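You operate a simulated robot arm through the tools that you are given. There is no shell and no other tool.

The job below is to be done with a simulated robot arm. You get a single attempt, and the scene is never put back.

JOB
Plug the monitor in, switch the strip on, type the logbook's run number and push ENTER.
Fine: the black plug goes in while the strip is off; leave the logbook and the white plug where they are.

Only the result counts: the job must be done as asked and must still hold three seconds after the hand-in. Knocking over, shifting, dropping, spilling or breaking anything else fails it.

ROBOT AND FRAMES
A 6-joint arm with a two-finger parallel gripper, fixed in place. Base frame: the origin is at the foot of the arm, x ahead of it, y to its left, z up. Lengths are in m, angles in degrees, forces in N, time in s.
With the tool pointing down near the work surface it reaches from about 0.24 to 0.64 m from the base axis. Its first joint turns from -66.0 to 66.0 degrees. Payload 2.7 kg.
The TCP is the grasp point between the finger pads, 0.023 m short of the fingertips. In the tool frame z runs along the fingers and y along their closing line. Largest opening 0.094 m; finger width 0.038, thickness 0.01; the body of the gripper, 0.054 by 0.096 m, starts 0.039 m behind the TCP.
Orientation is told as [roll, pitch, yaw] about the base's x, y, z axes, in that order, counted from this pose: with the fingers straight down and closing along the base's y, the tool's x points along the base's -x, its y along +y and its z along -z.

CONTROLS
- The arm moves only by the tool nudge_tool. Its argument "moves" is one flat list of numbers, 7 for each row, row after row: the shift along the tool's x, y, z in cm, then the turn, a rotation vector about the tool's x, y, z in degrees, then the finger opening in cm, from 0 to 9.4. In form: [dx, dy, dz, ax, ay, az, fingers, dx, dy, dz, ax, ay, az, fingers, ...]. A call has 1 to 20 rows; each row shifts and turns the commanded pose from where the row before left it, along the tool's axes as they then stand. Rows are played at 5 a second. More than 0.05 m and 8.6 degrees between two rows, or a gripper value outside its range, and nothing of the call is played. A pose out of reach is approached as far as the arm can. The call stops where the force on the tool passes 40 N (or 10 N more than at its start, if that is more) or the arm is blocked; 0.2 s more then pass. Each finger travels about 0.045 m/s and halts on what it meets, pressing with about 24 N; the grip force reading is that of the motor and also rises with nothing between the fingers. The clock runs only during rows and for 0.2 s after the last one: add rows that do not move to give the fingers time. It gives the time, the measured TCP pose, the force on the tool (base axes), the opening and the grip force at its end, in the units of the frame above (readings bear some noise), with the torque about the TCP (base axes, N m) and any sound that the robot's microphone picked up, and new pictures: "views" is both (left out), scene, wrist or none.
- Cameras (640 x 400 px; columns grow to the right, rows downward): "scene" is fixed at [0.0973, -0.4414, 1.4101]; the picture's right is [0.66, -0.75, 0.00], its down [-0.40, -0.35, -0.84] and it looks along [0.63, 0.56, -0.54] (base axes); focal length 311 px, centre (320, 200). "wrist" rides on the gripper at [0.087, 0.016, -0.074] in the tool frame; the picture's right is [-0.18, 0.98, 0.00], its down [-0.58, -0.11, -0.81] and it looks along [-0.79, -0.15, 0.59] (tool axes); focal length 243 px, centre (320, 200). There is no depth. A picture from a camera that has moved, and an enlarged one, comes with that camera's place and axes in the base frame and with its lens. The place of the scene camera against the robot may be out by one fixed shift of up to 0.012 m in any direction.
- zoom(camera, box): a new picture of the part [left, top, right, bottom] of that camera's present view, enlarged. It takes no simulated time.
- hand_in(): hands the job in; it is judged then, once.

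Nothing tells you positions but the pictures and the camera data. Unless the task says otherwise, let go and move clear before handing in.

The tools are called after "Request:" as name(argument=value, ...) on one line, values as JSON. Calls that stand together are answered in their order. nudge_tool: Moves the arm, as the interface text tells. Its arguments: {"type":"object","properties":{"moves":{"type":"array","items":{"type":"number"}},"views":{"type":"string","enum":["both","scene","wrist","none"]}},"required":["moves"]} The other tools are called the same way: zoom (camera, box) takes an enlarged picture of a part of a camera's view; hand_in () hands the job in.

At the start:

```text
time: 0.0
ee_pos: [0.3739, -0.0564, 1.0945]
tool_rot: [0.0, 0.0, 0.0]
force: [0.6, 0.0, -0.4]
torque: [-0.02, 0.0, 0.01]
finger_gap: 0.0942
gripper_force: 0.0
```

scene: 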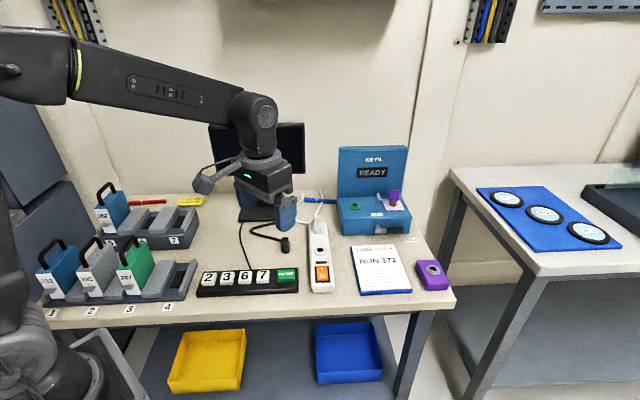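
wrist: 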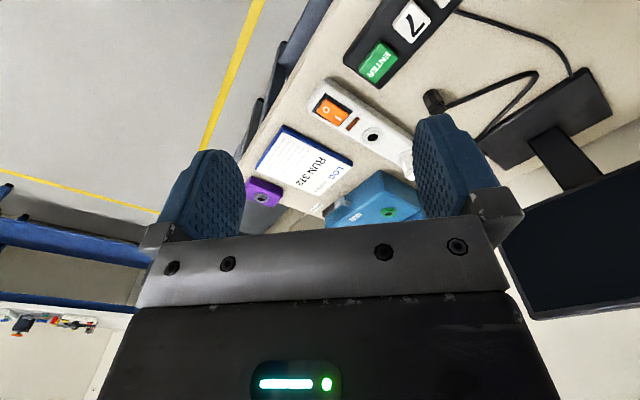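

I see a bench with a monitor and its black plug lying on a cable, a power strip with an orange switch, a keypad (2 3 6 7 ENTER) and a logbook reading "RUN 372". I'll zoom in first to get the details before moving.

Request:
zoom(camera="scene", box=[180, 180, 340, 310])

Request:
zoom(camera="scene", box=[290, 190, 460, 310])

Request:
zoom(camera="wrist", box=[240, 0, 640, 250])

```text
3.08 times, centred on (260, 245) of scene
camera zoom: at [0.0973, -0.4414, 1.4101], right [0.66, -0.75, 0.0], down [-0.4, -0.35, -0.84], along [0.63, 0.56, -0.54], focal length 958 px, centre (505, 62)
```

zoom: 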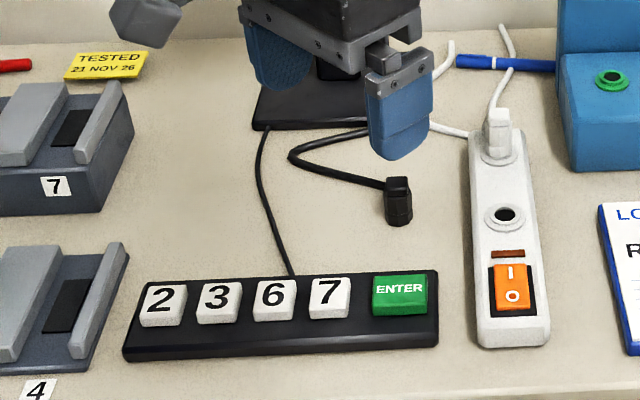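

```text
3.33 times, centred on (375, 250) of scene
camera zoom: at [0.0973, -0.4414, 1.4101], right [0.66, -0.75, 0.0], down [-0.4, -0.35, -0.84], along [0.63, 0.56, -0.54], focal length 1038 px, centre (137, 33)
```

zoom: 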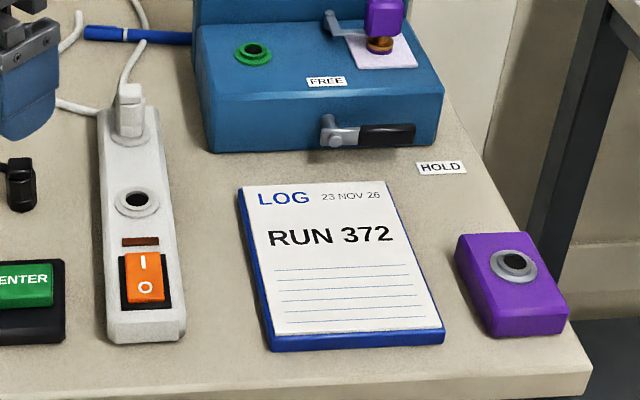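

```text
1.60 times, centred on (440, 125) of wrist
camera zoom: at [0.2868, -0.041, 1.1686], right [0.19, 0.98, 0.0], down [0.58, -0.11, 0.81], along [0.79, -0.15, -0.59], focal length 388 px, centre (128, 320)
```

zoom: 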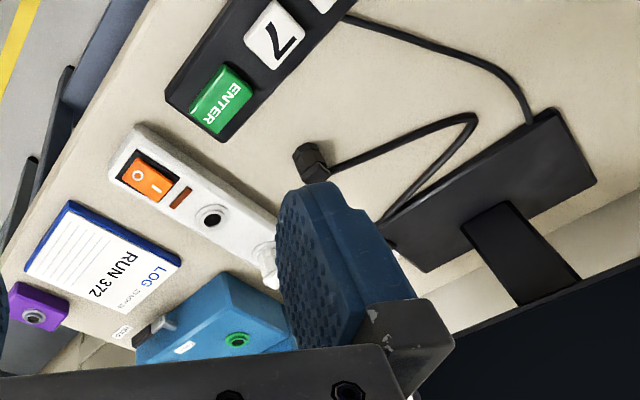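

The plug seems to lie around (0.58, 0.12) on the table and the free socket around (0.60, 0.00). I'll move closer, staying high, to look at the plug with the wrist camera.

Request:
nudge_tool(moves=[-0.92, 3.1, 2.9, 0, 0, 0, 9.4, -0.92, 3.1, 2.9, 0, 0, 0, 9.4, -0.92, 3.1, 2.9, 0, 0, 0, 9.4, -0.92, 3.1, 2.9, 0, 0, 0, 9.4, -0.92, 3.1, 2.9, 0, 0, 0, 9.4, 0, 0, 0, 0, 0, 0, 9.4])

```text
time: 1.4
ee_pos: [0.4231, 0.1015, 0.9497]
tool_rot: [0.0, 0.0, -0.1]
force: [-0.1, 0.3, -0.9]
torque: [-0.02, -0.04, 0.02]
finger_gap: 0.094
gripper_force: 0.0
camera wrist: at [0.3356, 0.1172, 1.0237], right [0.19, 0.98, 0.0], down [0.58, -0.11, 0.81], along [0.79, -0.15, -0.59], focal length 243 px, centre (320, 200)
```

scene: 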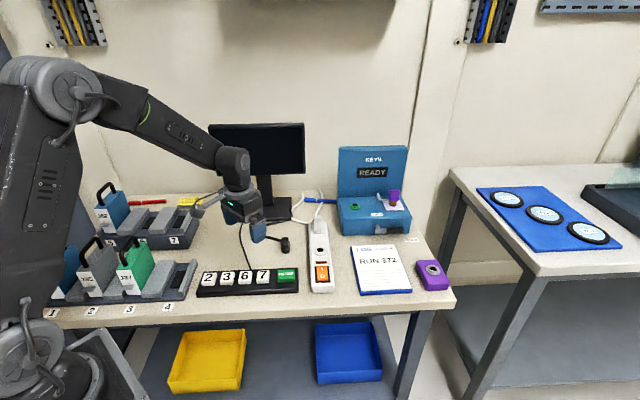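
wrist: 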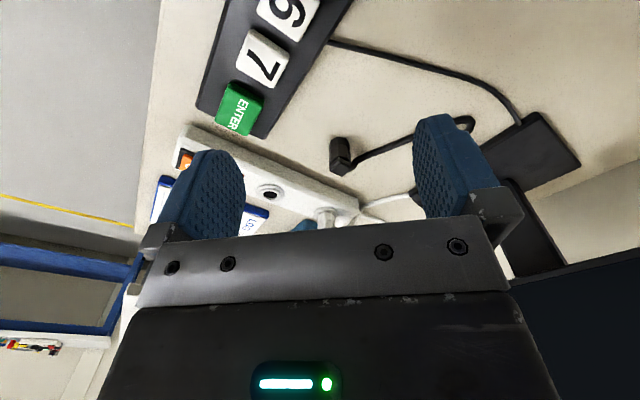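

Request:
zoom(camera="wrist", box=[240, 90, 440, 220])

Request:
zoom(camera="scene", box=[235, 215, 335, 300])

Request:
zoom(camera="wrist", box=[160, 0, 400, 150])

```text
3.08 times, centred on (340, 155) of wrist
camera zoom: at [0.3356, 0.1172, 1.0237], right [0.19, 0.98, 0.0], down [0.58, -0.11, 0.81], along [0.79, -0.15, -0.59], focal length 746 px, centre (258, 338)
```

zoom: 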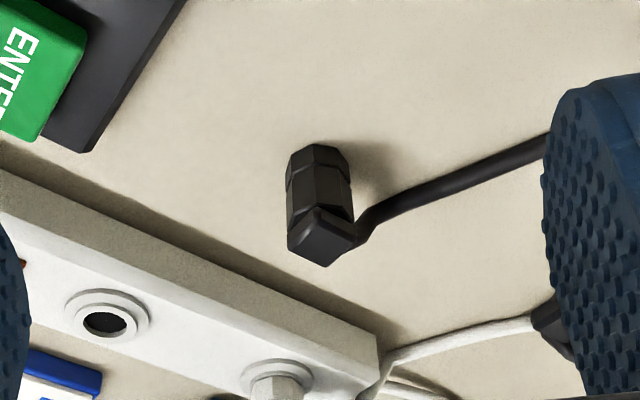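

```text
4.71 times, centred on (285, 258) of scene
camera zoom: at [0.0974, -0.4413, 1.4101], right [0.66, -0.75, 0.0], down [-0.4, -0.35, -0.84], along [0.63, 0.56, -0.54], focal length 1465 px, centre (485, -71)
```

zoom: 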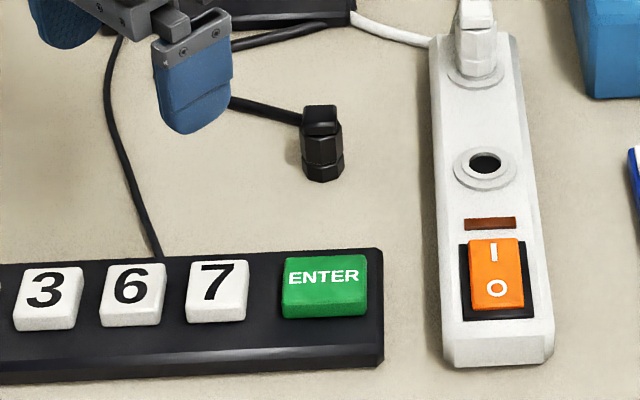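

```text
2.67 times, centred on (280, 75) of wrist
camera zoom: at [0.3356, 0.1172, 1.0237], right [0.19, 0.98, 0.0], down [0.58, -0.11, 0.81], along [0.79, -0.15, -0.59], focal length 647 px, centre (427, 533)
```

zoom: 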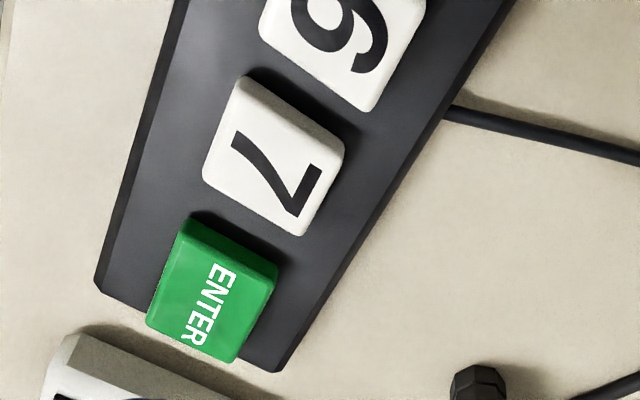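

The plug looks like it stands upright with its cord leaving near the top; I need a closer look to be sure. I'll move closer in front of it, still above everything.

Request:
nudge_tool(moves=[-1.35, 1.43, 4.0, 0, 0, 0, 9.4, -1.35, 1.43, 4.0, 0, 0, 0, 9.4, 0, 0, 0, 0, 0, 0, 9.4])

Request:
zoom(camera="wrist", box=[220, 60, 420, 240])

```text
time: 2.2
ee_pos: [0.4462, 0.1256, 0.8693]
tool_rot: [0.0, 0.0, -0.1]
force: [-0.1, 0.2, 0.2]
torque: [-0.01, -0.02, -0.04]
finger_gap: 0.0941
gripper_force: 0.0
camera wrist: at [0.3603, 0.1424, 0.9441], right [0.19, 0.98, 0.0], down [0.58, -0.11, 0.81], along [0.79, -0.15, -0.59], focal length 243 px, centre (320, 200)
```

scene: 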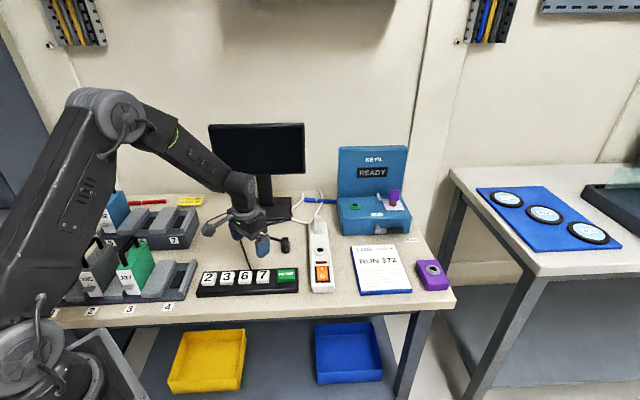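
wrist: 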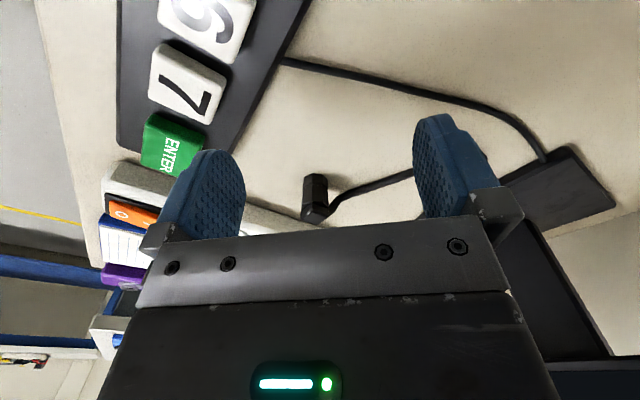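

```text
2.22 times, centred on (320, 150) of wrist
camera zoom: at [0.3603, 0.1424, 0.9441], right [0.19, 0.98, 0.0], down [0.58, -0.11, 0.81], along [0.79, -0.15, -0.59], focal length 539 px, centre (320, 311)
```

zoom: 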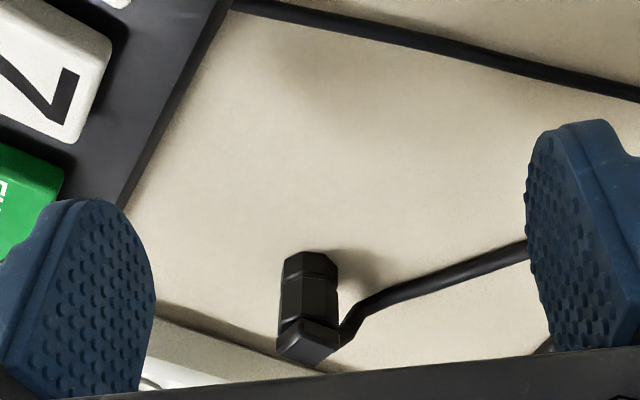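

The table seems to be at about z = 0.775 and the plug about (0.55, 0.10), standing about 4–5 cm tall. I'll tilt the gripper so that the wrist camera looks more horizontally at the plug to see whether it stands and where its pin is.

Request:
nudge_tool(moves=[0, 0, 0, 0, -8.3, 0, 9.4, 0, 0, 0, 0, -8.3, 0, 9.4, 0, 0, 0, 0, -8.3, 0, 9.4, 0, 0, 0, 0, 0, 0, 9.4])

Request:
zoom(camera="wrist", box=[220, 40, 420, 240])

```text
time: 3.2
ee_pos: [0.4536, 0.1241, 0.8711]
tool_rot: [-0.8, -22.5, -0.1]
force: [-0.1, -0.7, 0.2]
torque: [0.0, 0.0, -0.01]
finger_gap: 0.0941
gripper_force: 0.1
out of reach, approached as far as the arm can: row 3
camera wrist: at [0.3447, 0.141, 0.9071], right [0.18, 0.98, 0.06], down [0.23, -0.1, 0.97], along [0.96, -0.16, -0.24], focal length 243 px, centre (320, 200)
```

scene: 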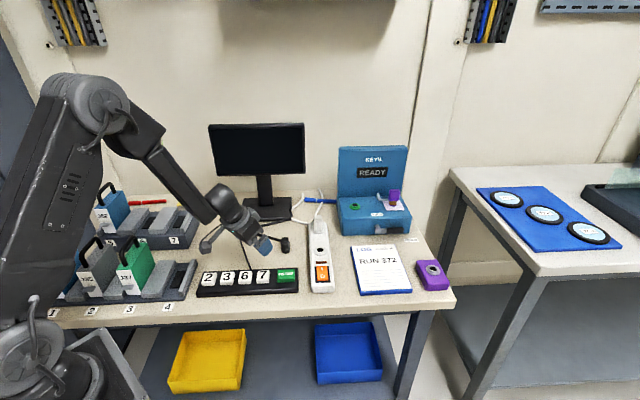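
wrist: 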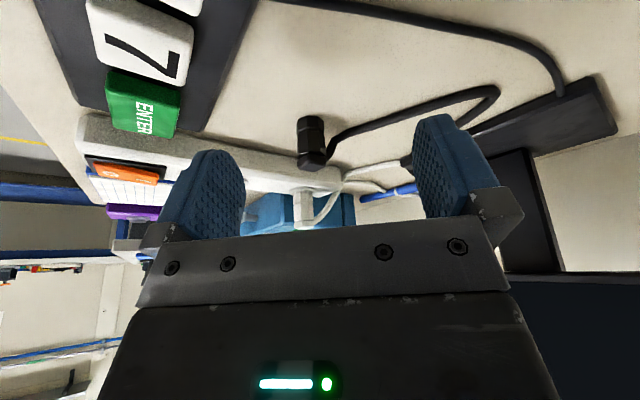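

```text
2.00 times, centred on (320, 140) of wrist
camera zoom: at [0.3447, 0.141, 0.9071], right [0.18, 0.98, 0.06], down [0.23, -0.1, 0.97], along [0.96, -0.16, -0.24], focal length 485 px, centre (320, 320)
```

zoom: 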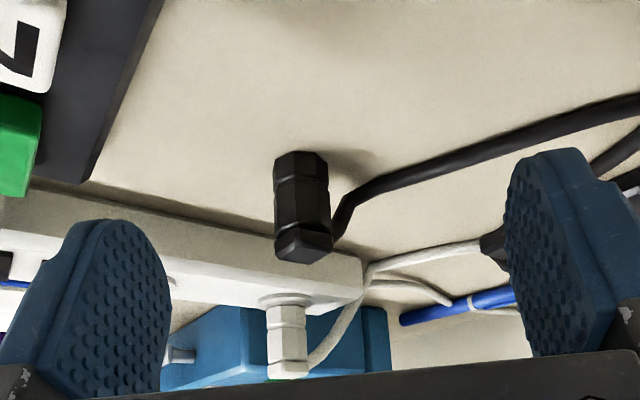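

Request:
zoom(camera="wrist", box=[285, 105, 345, 180])

Request:
zoom(camera="scene", box=[265, 220, 345, 270])

```text
5.33 times, centred on (315, 142) of wrist
camera zoom: at [0.3447, 0.141, 0.9071], right [0.18, 0.98, 0.06], down [0.23, -0.1, 0.97], along [0.96, -0.16, -0.24], focal length 1294 px, centre (347, 507)
```

zoom: 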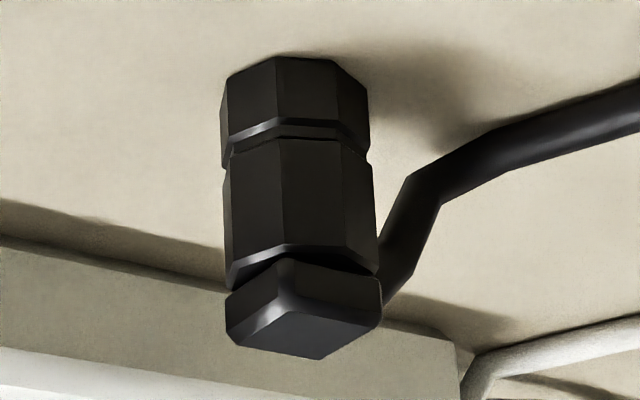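

```text
8.00 times, centred on (305, 245) of scene
camera zoom: at [0.0973, -0.4414, 1.4101], right [0.66, -0.75, 0.0], down [-0.4, -0.35, -0.84], along [0.63, 0.56, -0.54], focal length 2491 px, centre (440, -160)
```

zoom: 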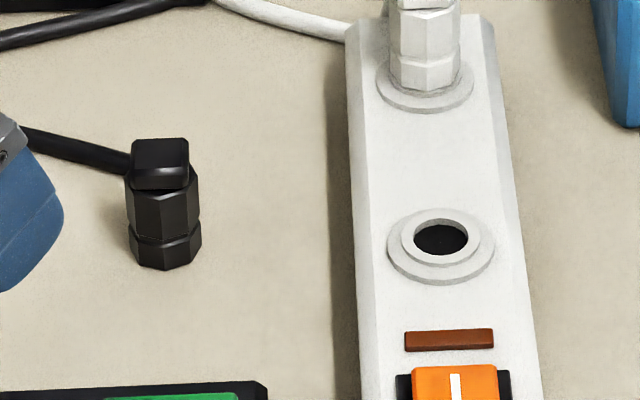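

Request:
zoom(camera="wrist", box=[270, 165, 350, 240])

Request:
zoom(camera="scene", box=[300, 205, 340, 260])

```text
5.33 times, centred on (310, 202) of wrist
camera zoom: at [0.3447, 0.141, 0.9071], right [0.18, 0.98, 0.06], down [0.23, -0.1, 0.97], along [0.96, -0.16, -0.24], focal length 1294 px, centre (373, 187)
```

zoom: 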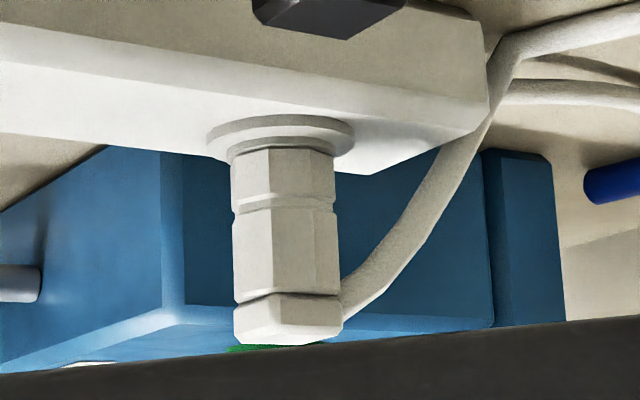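

```text
7.27 times, centred on (320, 232) of scene
camera zoom: at [0.0973, -0.4414, 1.4101], right [0.66, -0.75, 0.0], down [-0.4, -0.35, -0.84], along [0.63, 0.56, -0.54], focal length 2264 px, centre (320, -36)
```

zoom: 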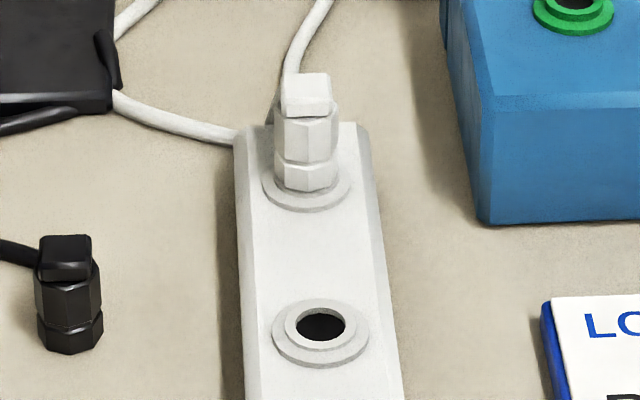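

The black plug stands upright at roughly (0.553, 0.102), with the cord leaving toward the monitor side, and the strip axis runs at about 45° in the base frame. I'll level the tool, rise, move above the plug and yaw -45° so the fingers close clear of the cord.

Request:
nudge_tool(moves=[0, 0, 0, 0, 8.3, 0, 9.4, 0, 0, 0, 0, 8.3, 0, 9.4, 0, 0, 0, 0, 8.3, 0, 9.4, -3.57, -0.8, -1.67, 0, 0, 0, 9.4, -3.57, -0.8, -1.67, 0, 0, 0, 9.4, -3.57, -0.8, -1.67, 0, 0, 0, 9.4, 0, 0, 0, 0, 0, 7.5, 9.4, 0, 0, 0, 0, 0, 7.5, 9.4, 0, 0, 0, 0, 0, 7.5, 9.4, 0, 0, 0, 0, 0, 7.5, 9.4, 0, 0, 0, 0, 0, 7.5, 9.4, 0, 0, 0, 0, 0, 7.5, 9.4, 0, 0, 0, 0, 0, 0, 9.4])

Request:
zoom(camera="wrist", box=[220, 0, 420, 200])

```text
time: 6.0
ee_pos: [0.565, 0.0958, 0.9232]
tool_rot: [0.1, -0.1, -45.2]
force: [0.3, 0.0, -0.2]
torque: [0.01, -0.01, -0.01]
finger_gap: 0.0941
gripper_force: 0.2
out of reach, approached as far as the arm can: row 1
camera wrist: at [0.5139, 0.1678, 0.9979], right [0.83, 0.56, 0.0], down [0.33, -0.49, 0.81], along [0.45, -0.67, -0.59], focal length 243 px, centre (320, 200)
```

scene: 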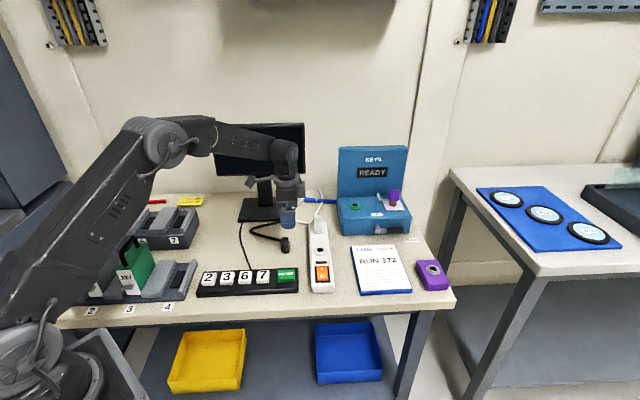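
wrist: 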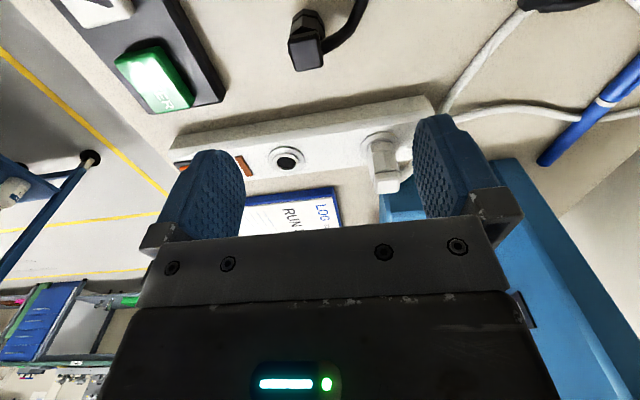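

```text
2.00 times, centred on (320, 100) of wrist
camera zoom: at [0.5139, 0.1678, 0.9979], right [0.83, 0.56, 0.0], down [0.33, -0.49, 0.81], along [0.45, -0.67, -0.59], focal length 485 px, centre (320, 400)
```

zoom: 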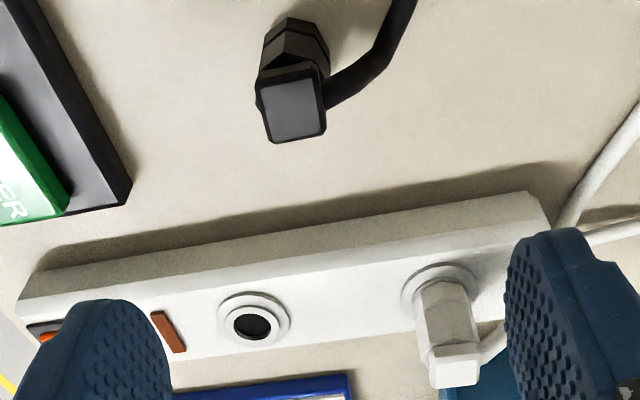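

The cord leaves the cap toward the white plug's end of the strip (azimuth about 45°), so the fingers should close across that direction instead. I'll centre over the plug at about (0.548, 0.101) and yaw to +45°.

Request:
nudge_tool(moves=[1.55, -0.85, 0, 0, 0, 0, 9.4, 0, 0, 0, 0, 0, -7.5, 9.4, 0, 0, 0, 0, 0, -7.5, 9.4, 0, 0, 0, 0, 0, -7.5, 9.4, 0, 0, 0, 0, 0, -7.5, 9.4, 0, 0, 0, 0, 0, -7.5, 9.4, 0, 0, 0, 0, 0, -7.5, 9.4, 0, 0, 0, 0, 0, -7.5, 9.4, 0, 0, 0, 0, 0, -7.5, 9.4, 0, 0, 0, 0, 0, -7.5, 9.4, 0, 0, 0, 0, 0, -7.5, 9.4, 0, 0, 0, 0, 0, -7.5, 9.4, 0, 0, 0, 0, 0, -7.5, 9.4, 0, 0, 0, 0, 0, 0, 9.4])

Request:
zoom(camera="wrist", box=[220, 0, 420, 200])

```text
time: 9.0
ee_pos: [0.5482, 0.1001, 0.9246]
tool_rot: [-0.2, 0.0, 45.2]
force: [-0.2, -0.2, 0.3]
torque: [0.0, 0.0, 0.01]
finger_gap: 0.094
gripper_force: 0.1
camera wrist: at [0.4746, 0.0497, 0.9981], right [-0.57, 0.82, 0.0], down [0.49, 0.34, 0.81], along [0.67, 0.46, -0.59], focal length 243 px, centre (320, 200)
```

scene: 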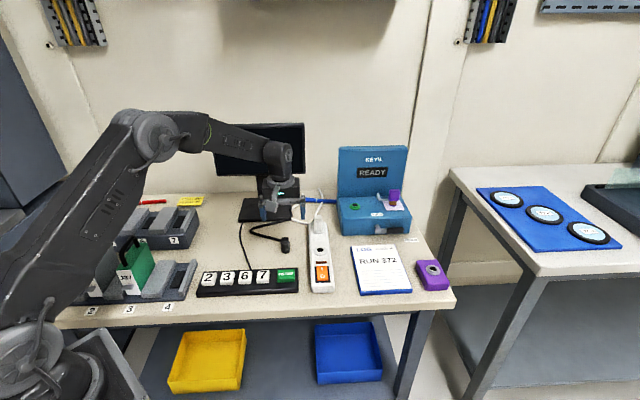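
wrist: 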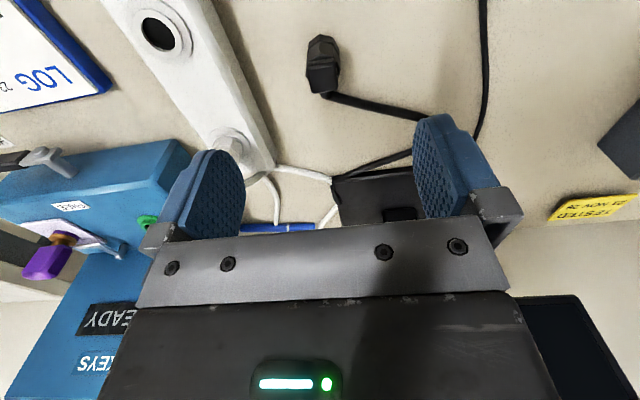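

```text
2.00 times, centred on (320, 100) of wrist
camera zoom: at [0.4746, 0.0497, 0.9981], right [-0.57, 0.82, 0.0], down [0.49, 0.34, 0.81], along [0.67, 0.46, -0.59], focal length 485 px, centre (320, 400)
```

zoom: 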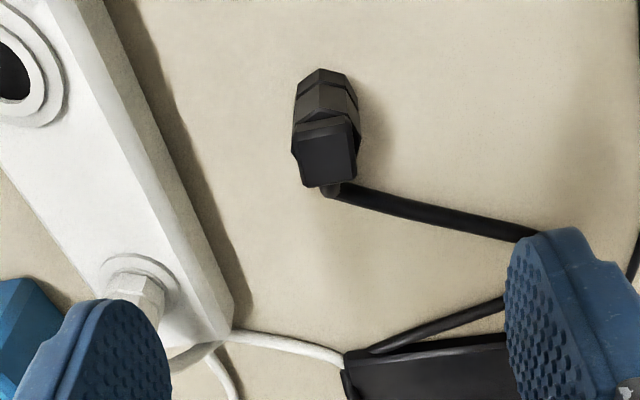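

I now put the plug's centre at about (0.547, 0.103) with its top near z = 0.823, and the fingers (closing along azimuth 135°) are clear of the cord. I'll lower part-way with the opening reduced, then check.

Request:
nudge_tool(moves=[-0.12, 0.29, 2.5, 0, 0, 0, 8.0, 0, 0, 2.5, 0, 0, 0, 7.0, 0, 0, 2.0, 0, 0, 0, 6.0, 0, 0, 0, 0, 0, 0, 6.0])

Request:
zoom(camera="wrist", box=[220, 0, 420, 200])

Request:
zoom(camera="scene", box=[245, 190, 345, 270])

```text
time: 10.0
ee_pos: [0.5457, 0.1022, 0.8555]
tool_rot: [-0.1, 0.0, 44.9]
force: [0.2, 0.0, -0.2]
torque: [0.01, 0.01, 0.0]
finger_gap: 0.0602
gripper_force: 0.1
camera wrist: at [0.4712, 0.0524, 0.9287], right [-0.56, 0.83, 0.0], down [0.49, 0.33, 0.81], along [0.67, 0.45, -0.59], focal length 243 px, centre (320, 200)
```

scene: 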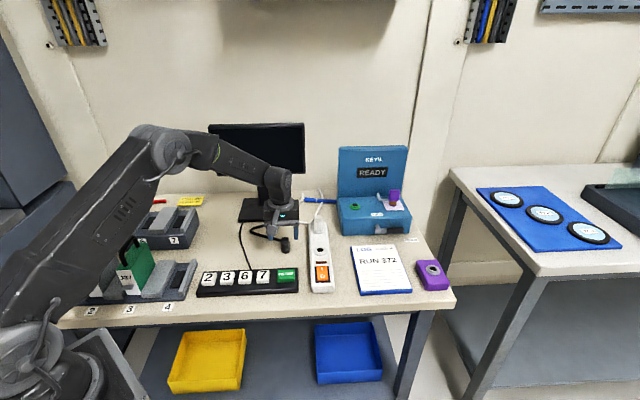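
wrist: 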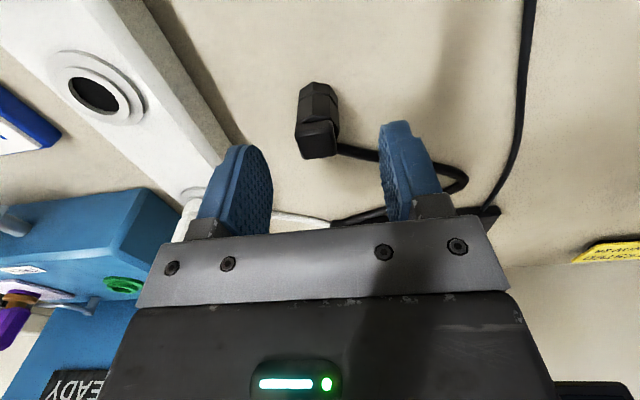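

```text
2.00 times, centred on (320, 100) of wrist
camera zoom: at [0.4712, 0.0524, 0.9287], right [-0.56, 0.83, 0.0], down [0.49, 0.33, 0.81], along [0.67, 0.45, -0.59], focal length 485 px, centre (320, 400)
```

zoom: 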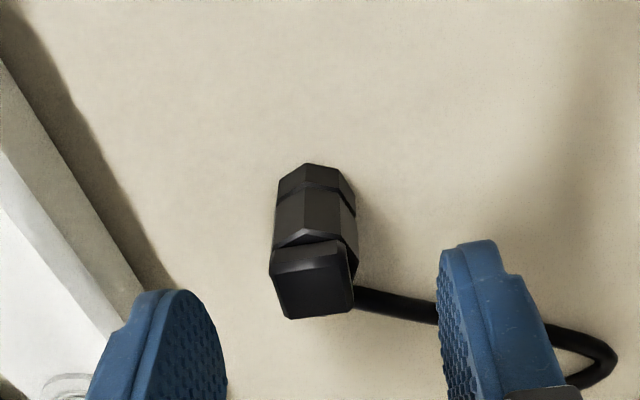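

```text
5.00 times, centred on (295, 230) of scene
camera zoom: at [0.0973, -0.4414, 1.4101], right [0.66, -0.75, 0.0], down [-0.4, -0.35, -0.84], along [0.63, 0.56, -0.54], focal length 1557 px, centre (445, 50)
```

zoom: 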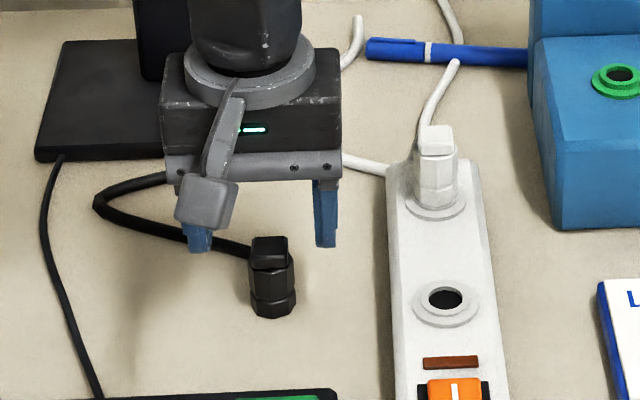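

The plug sits centred between the open fingers. I'll lower to about z = 0.81 so the fingers straddle the plug's body, then look again before closing.

Request:
nudge_tool(moves=[-0.15, -0.1, 1.6, 0, 0, 0, 6.0, 0, 0, 1.5, 0, 0, 0, 6.0, 0, 0, 1.4, 0, 0, 0, 6.0, 0, 0, 0, 0, 0, 0, 6.0])

Request:
zoom(camera="wrist", box=[220, 60, 420, 240])

Request:
zoom(camera="scene", box=[245, 190, 345, 270])

```text
time: 11.0
ee_pos: [0.5465, 0.1016, 0.8083]
tool_rot: [-0.1, 0.0, 44.9]
force: [-0.3, 0.4, 0.9]
torque: [0.01, 0.0, 0.03]
finger_gap: 0.0599
gripper_force: 0.1
camera wrist: at [0.4728, 0.0516, 0.8824], right [-0.56, 0.83, 0.0], down [0.49, 0.33, 0.81], along [0.67, 0.45, -0.59], focal length 243 px, centre (320, 200)
```

scene: 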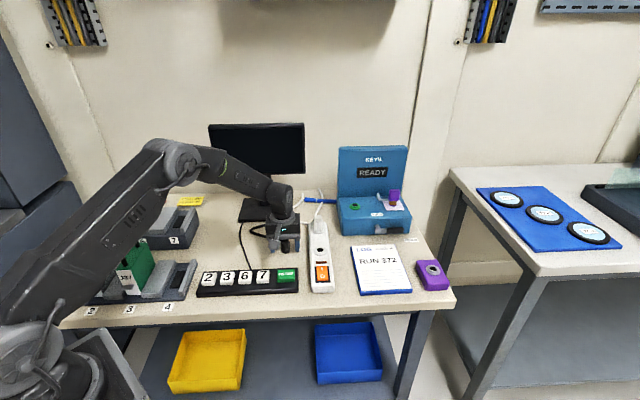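
wrist: 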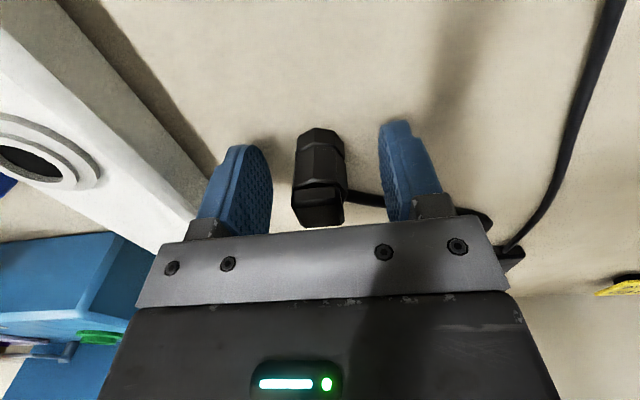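

```text
2.22 times, centred on (320, 150) of wrist
camera zoom: at [0.4728, 0.0516, 0.8824], right [-0.56, 0.83, 0.0], down [0.49, 0.33, 0.81], along [0.67, 0.45, -0.59], focal length 539 px, centre (320, 311)
```

zoom: 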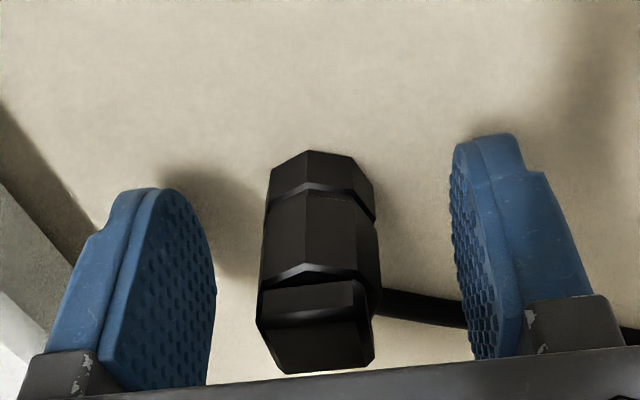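

```text
5.00 times, centred on (295, 230) of scene
camera zoom: at [0.0973, -0.4414, 1.4101], right [0.66, -0.75, 0.0], down [-0.4, -0.35, -0.84], along [0.63, 0.56, -0.54], focal length 1557 px, centre (445, 50)
```

zoom: 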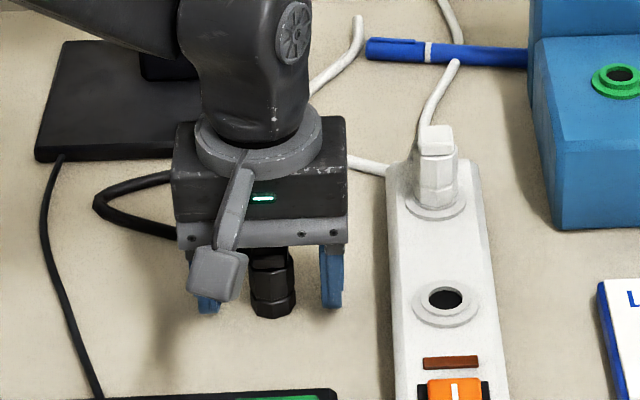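

The fingers straddle the plug evenly and nothing is touched. I'll go forward 2.5 mm to centre and close on the body.

Request:
nudge_tool(moves=[-0.25, 0, 0, 0, 0, 0, 6.0, 0, 0, 0, 0, 0, 0, 3.5, 0, 0, 0, 0, 0, 0, 1.5, 0, 0, 0, 0, 0, 0, 1.5, 0, 0, 0, 0, 0, 0, 1.5, 0, 0, 0, 0, 0, 0, 1.5])

Request:
zoom(camera="wrist", box=[220, 60, 420, 240])

```text
time: 12.4
ee_pos: [0.5491, 0.1038, 0.8077]
tool_rot: [0.0, -0.1, 44.9]
force: [0.2, 0.6, 0.6]
torque: [0.02, -0.03, -0.02]
finger_gap: 0.0253
gripper_force: 23.7
camera wrist: at [0.4754, 0.0542, 0.8831], right [-0.56, 0.83, 0.0], down [0.49, 0.33, 0.81], along [0.67, 0.45, -0.59], focal length 243 px, centre (320, 200)
```

scene: 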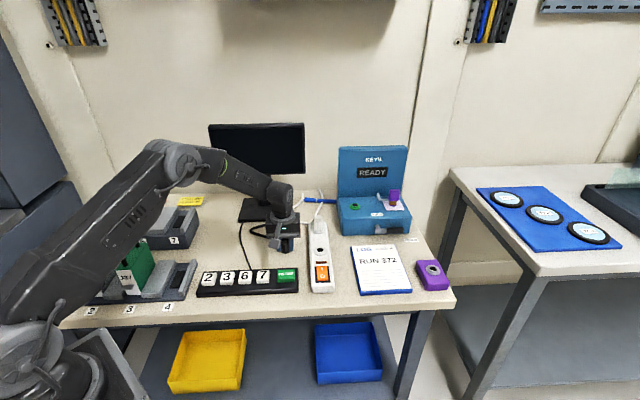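
wrist: 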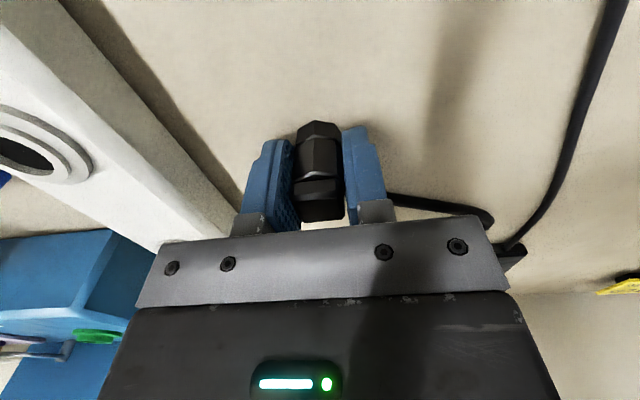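

```text
2.22 times, centred on (320, 150) of wrist
camera zoom: at [0.4754, 0.0542, 0.8831], right [-0.56, 0.83, 0.0], down [0.49, 0.33, 0.81], along [0.67, 0.45, -0.59], focal length 539 px, centre (320, 311)
```

zoom: 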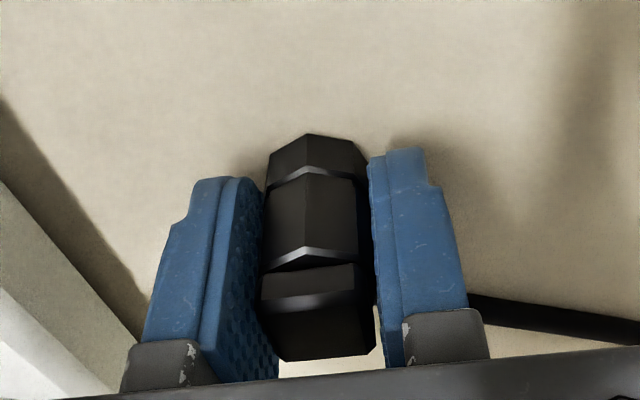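

The plug is gripped (gap 25 mm, 24 N). I'll lift it straight up and look at what is under it.

Request:
nudge_tool(moves=[0, 0, -1.0, 0, 0, 0, 1.5, 0, 0, -1.5, 0, 0, 0, 1.5, 0, 0, -2.5, 0, 0, 0, 1.5, 0, 0, -3.0, 0, 0, 0, 1.5, 0, 0, 0, 0, 0, 0, 1.5])

Request:
zoom(camera="wrist", box=[220, 60, 420, 240])

Request:
zoom(camera="scene", box=[245, 190, 345, 270])

```text
time: 13.6
ee_pos: [0.5495, 0.1075, 0.8872]
tool_rot: [0.0, 0.2, 44.9]
force: [-0.4, -0.3, -0.2]
torque: [-0.02, -0.04, 0.03]
finger_gap: 0.015
gripper_force: 0.0
camera wrist: at [0.476, 0.0569, 0.9629], right [-0.56, 0.83, 0.0], down [0.49, 0.33, 0.81], along [0.67, 0.45, -0.59], focal length 243 px, centre (320, 200)
```

scene: 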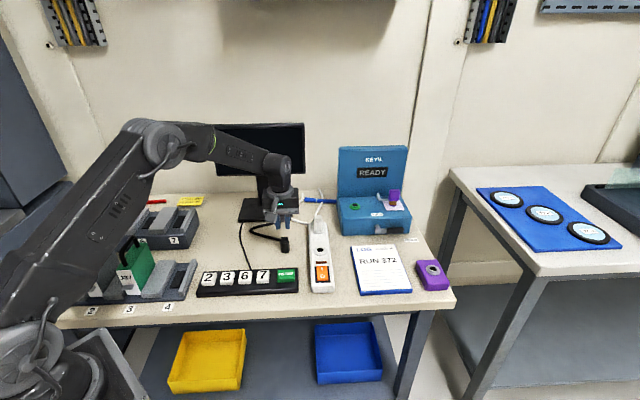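
wrist: 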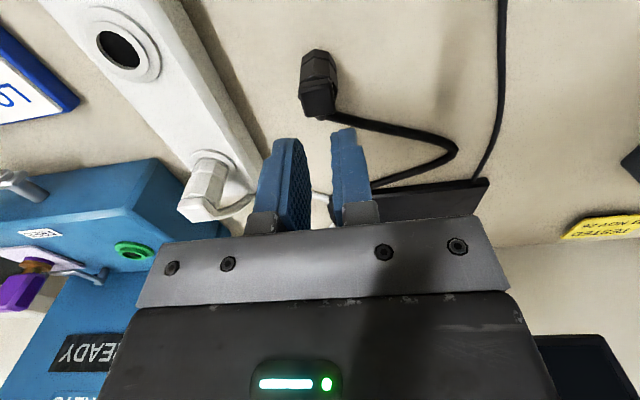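

```text
2.22 times, centred on (320, 150) of wrist
camera zoom: at [0.476, 0.0569, 0.9629], right [-0.56, 0.83, 0.0], down [0.49, 0.33, 0.81], along [0.67, 0.45, -0.59], focal length 539 px, centre (320, 311)
```

zoom: 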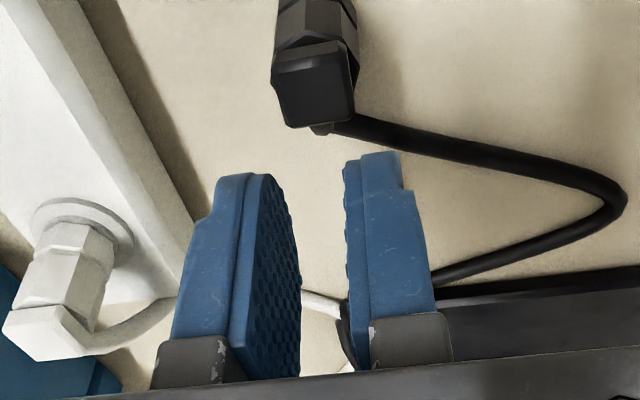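

```text
5.00 times, centred on (295, 230) of scene
camera zoom: at [0.0973, -0.4414, 1.4101], right [0.66, -0.75, 0.0], down [-0.4, -0.35, -0.84], along [0.63, 0.56, -0.54], focal length 1557 px, centre (445, 50)
```

zoom: 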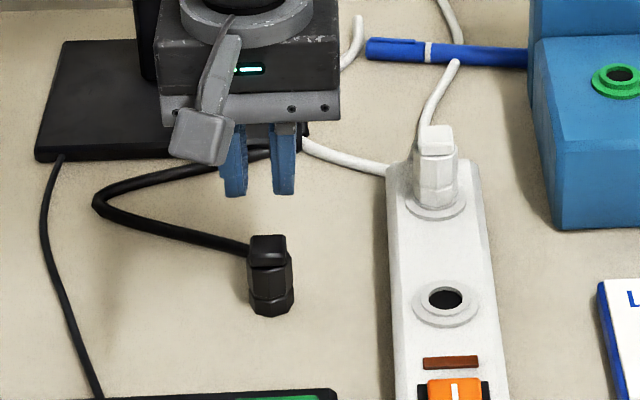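

The plug slid out of the fingers and is still standing in exactly the same place, so something resists the lift. I'll go back down, grip again a little lower with the fingers commanded fully closed, and lift slowly while reading the force.

Request:
nudge_tool(moves=[0, 0, 0, 0, 0, 0, 6.0, 0, 0, 0, 0, 0, 0, 6.0, 0, 0, 3.0, 0, 0, 0, 6.0, 0, 0, 3.0, 0, 0, 0, 6.0, 0, 0, 2.3, 0, 0, 0, 6.0, 0, 0, 0, 0, 0, 0, 6.0])

Request:
zoom(camera="wrist", box=[220, 60, 420, 240])

Request:
zoom(camera="scene", box=[245, 190, 345, 270])

```text
time: 15.0
ee_pos: [0.5488, 0.1053, 0.8038]
tool_rot: [-0.2, 0.0, 44.8]
force: [-0.2, 1.0, 0.0]
torque: [-0.03, 0.02, 0.01]
finger_gap: 0.0601
gripper_force: 0.0
camera wrist: at [0.4757, 0.0563, 0.8791], right [-0.56, 0.83, 0.0], down [0.49, 0.33, 0.81], along [0.67, 0.45, -0.59], focal length 243 px, centre (320, 200)
```

scene: 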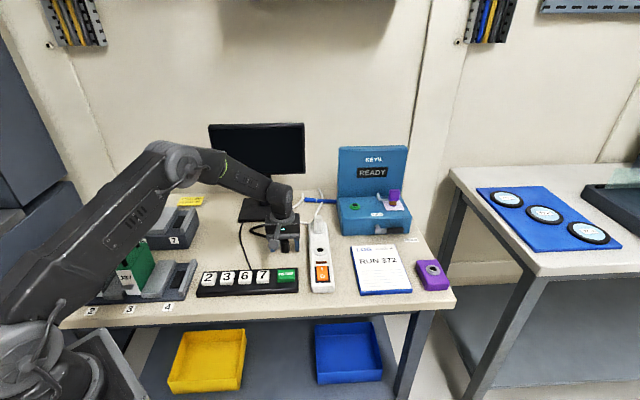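
wrist: 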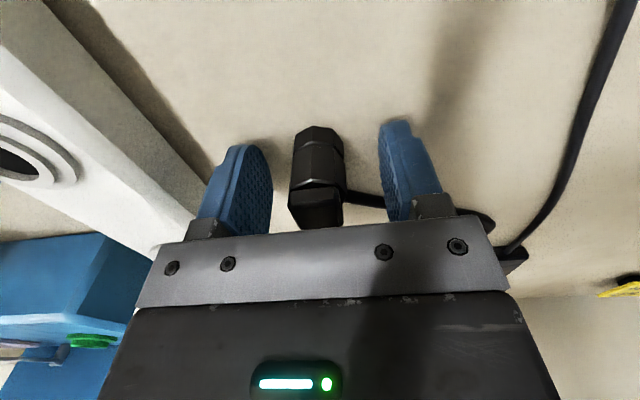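

```text
2.22 times, centred on (320, 150) of wrist
camera zoom: at [0.4757, 0.0563, 0.8791], right [-0.56, 0.83, 0.0], down [0.49, 0.33, 0.81], along [0.67, 0.45, -0.59], focal length 539 px, centre (320, 311)
```

zoom: 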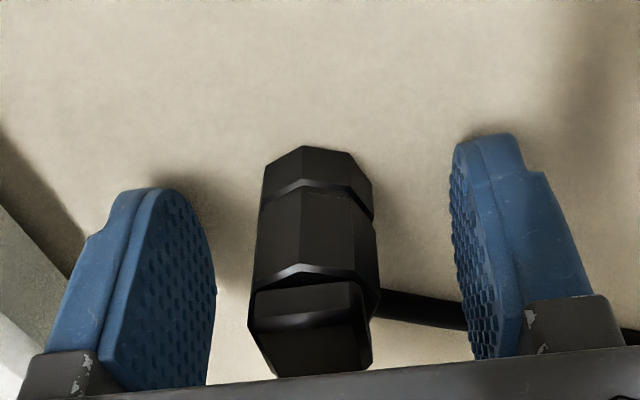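

```text
5.00 times, centred on (295, 230) of scene
camera zoom: at [0.0973, -0.4414, 1.4101], right [0.66, -0.75, 0.0], down [-0.4, -0.35, -0.84], along [0.63, 0.56, -0.54], focal length 1557 px, centre (445, 50)
```

zoom: 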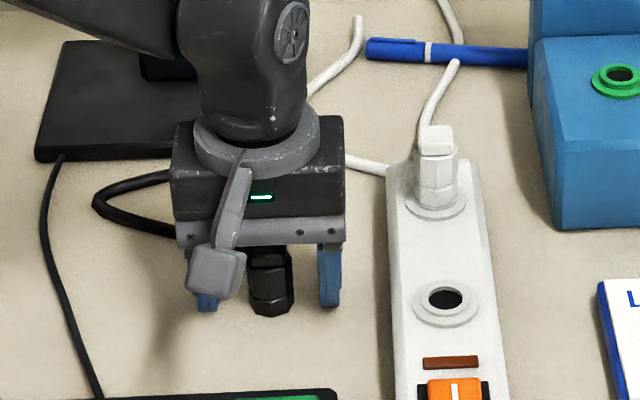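

Request:
nudge_tool(moves=[0, 0, 0, 0, 0, 0, 3.5, 0, 0, 0, 0, 0, 0, 0, 0, 0, 0, 0, 0, 0, 0, 0, 0, 0, 0, 0, 0, 0, 0, 0, 0, 0, 0, 0, 0, 0, -0.2, 0, 0, 0, 0, 0, 0, -0.2, 0, 0, 0, 0])

Request:
zoom(camera="wrist", box=[220, 60, 420, 240])

Request:
zoom(camera="scene", box=[245, 190, 345, 270])

```text
refused: moves must hold 7 numbers for each row
```

```text
2.22 times, centred on (320, 150) of wrist
camera zoom: at [0.4757, 0.0563, 0.8791], right [-0.56, 0.83, 0.0], down [0.49, 0.33, 0.81], along [0.67, 0.45, -0.59], focal length 539 px, centre (320, 311)
```

zoom: 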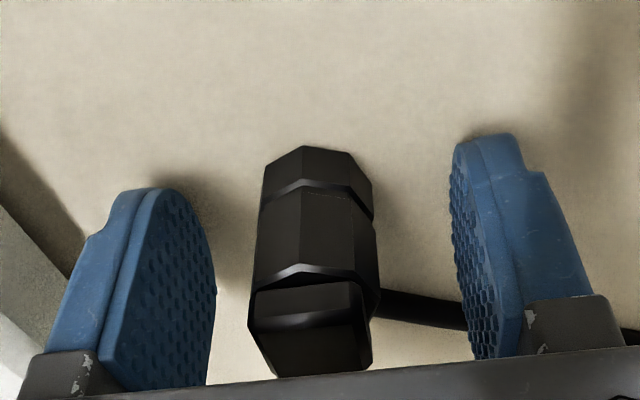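

```text
5.00 times, centred on (295, 230) of scene
camera zoom: at [0.0973, -0.4414, 1.4101], right [0.66, -0.75, 0.0], down [-0.4, -0.35, -0.84], along [0.63, 0.56, -0.54], focal length 1557 px, centre (445, 50)
```

zoom: 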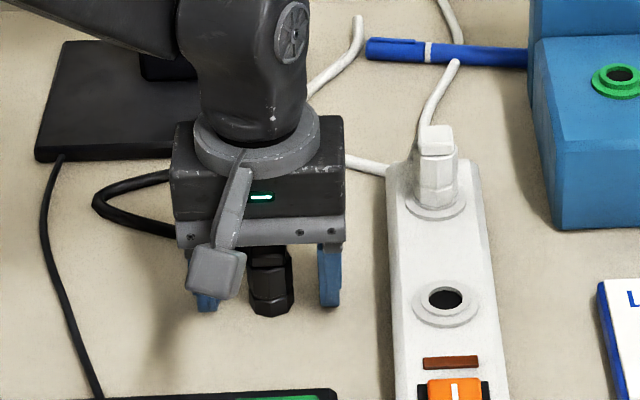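

That call was refused because I miscounted the numbers, so nothing moved and the plug is still between the open fingers. I'll resend it: close fully, hold, then lift 4 mm slowly.

Request:
nudge_tool(moves=[0, 0, 0, 0, 0, 0, 3.5, 0, 0, 0, 0, 0, 0, 0, 0, 0, 0, 0, 0, 0, 0, 0, 0, 0, 0, 0, 0, 0, 0, 0, 0, 0, 0, 0, 0, 0, 0, -0.2, 0, 0, 0, 0, 0, 0, -0.2, 0, 0, 0, 0])

Request:
zoom(camera="wrist", box=[220, 60, 420, 240])

Request:
zoom(camera="scene", box=[245, 190, 345, 270])

```text
time: 16.6
ee_pos: [0.5499, 0.1076, 0.809]
tool_rot: [0.0, 0.0, 44.8]
force: [-0.3, 0.0, 0.6]
torque: [0.02, 0.02, -0.02]
finger_gap: 0.0245
gripper_force: 24.0
camera wrist: at [0.4765, 0.0565, 0.8835], right [-0.56, 0.83, 0.0], down [0.49, 0.33, 0.81], along [0.67, 0.45, -0.59], focal length 243 px, centre (320, 200)
```

scene: 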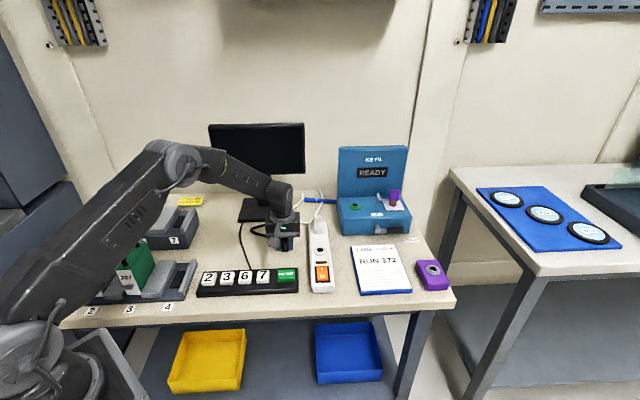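
wrist: 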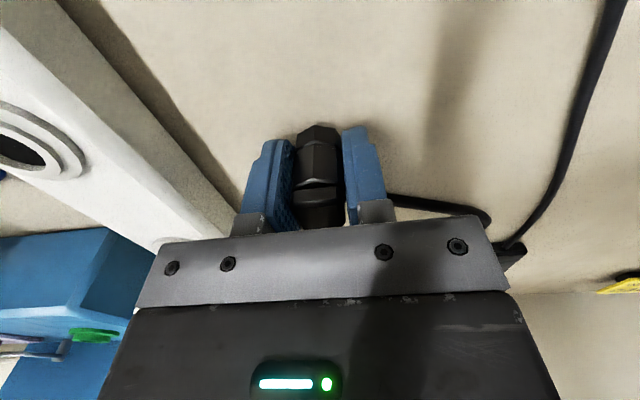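

```text
2.22 times, centred on (320, 150) of wrist
camera zoom: at [0.4765, 0.0565, 0.8835], right [-0.56, 0.83, 0.0], down [0.49, 0.33, 0.81], along [0.67, 0.45, -0.59], focal length 539 px, centre (320, 311)
```

zoom: 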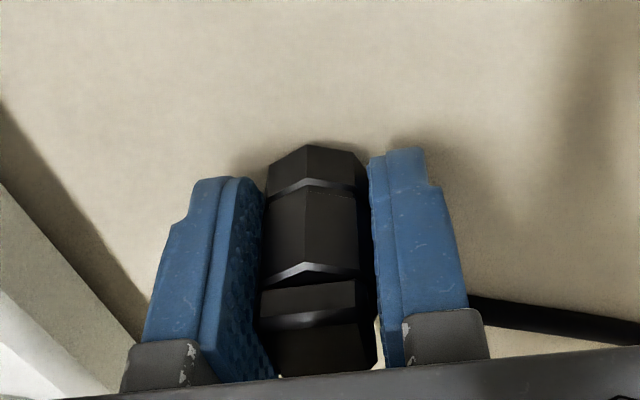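

```text
5.00 times, centred on (295, 230) of scene
camera zoom: at [0.0973, -0.4414, 1.4101], right [0.66, -0.75, 0.0], down [-0.4, -0.35, -0.84], along [0.63, 0.56, -0.54], focal length 1557 px, centre (445, 50)
```

zoom: 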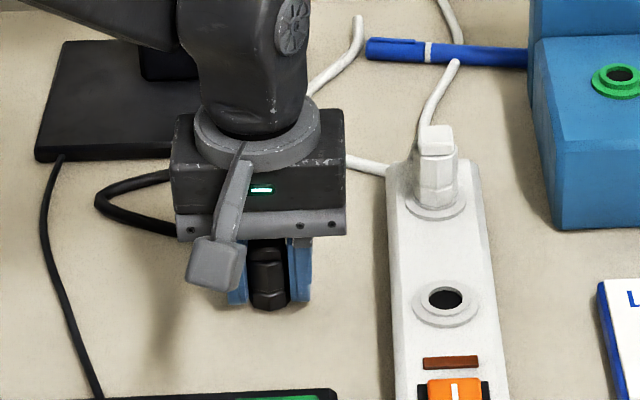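

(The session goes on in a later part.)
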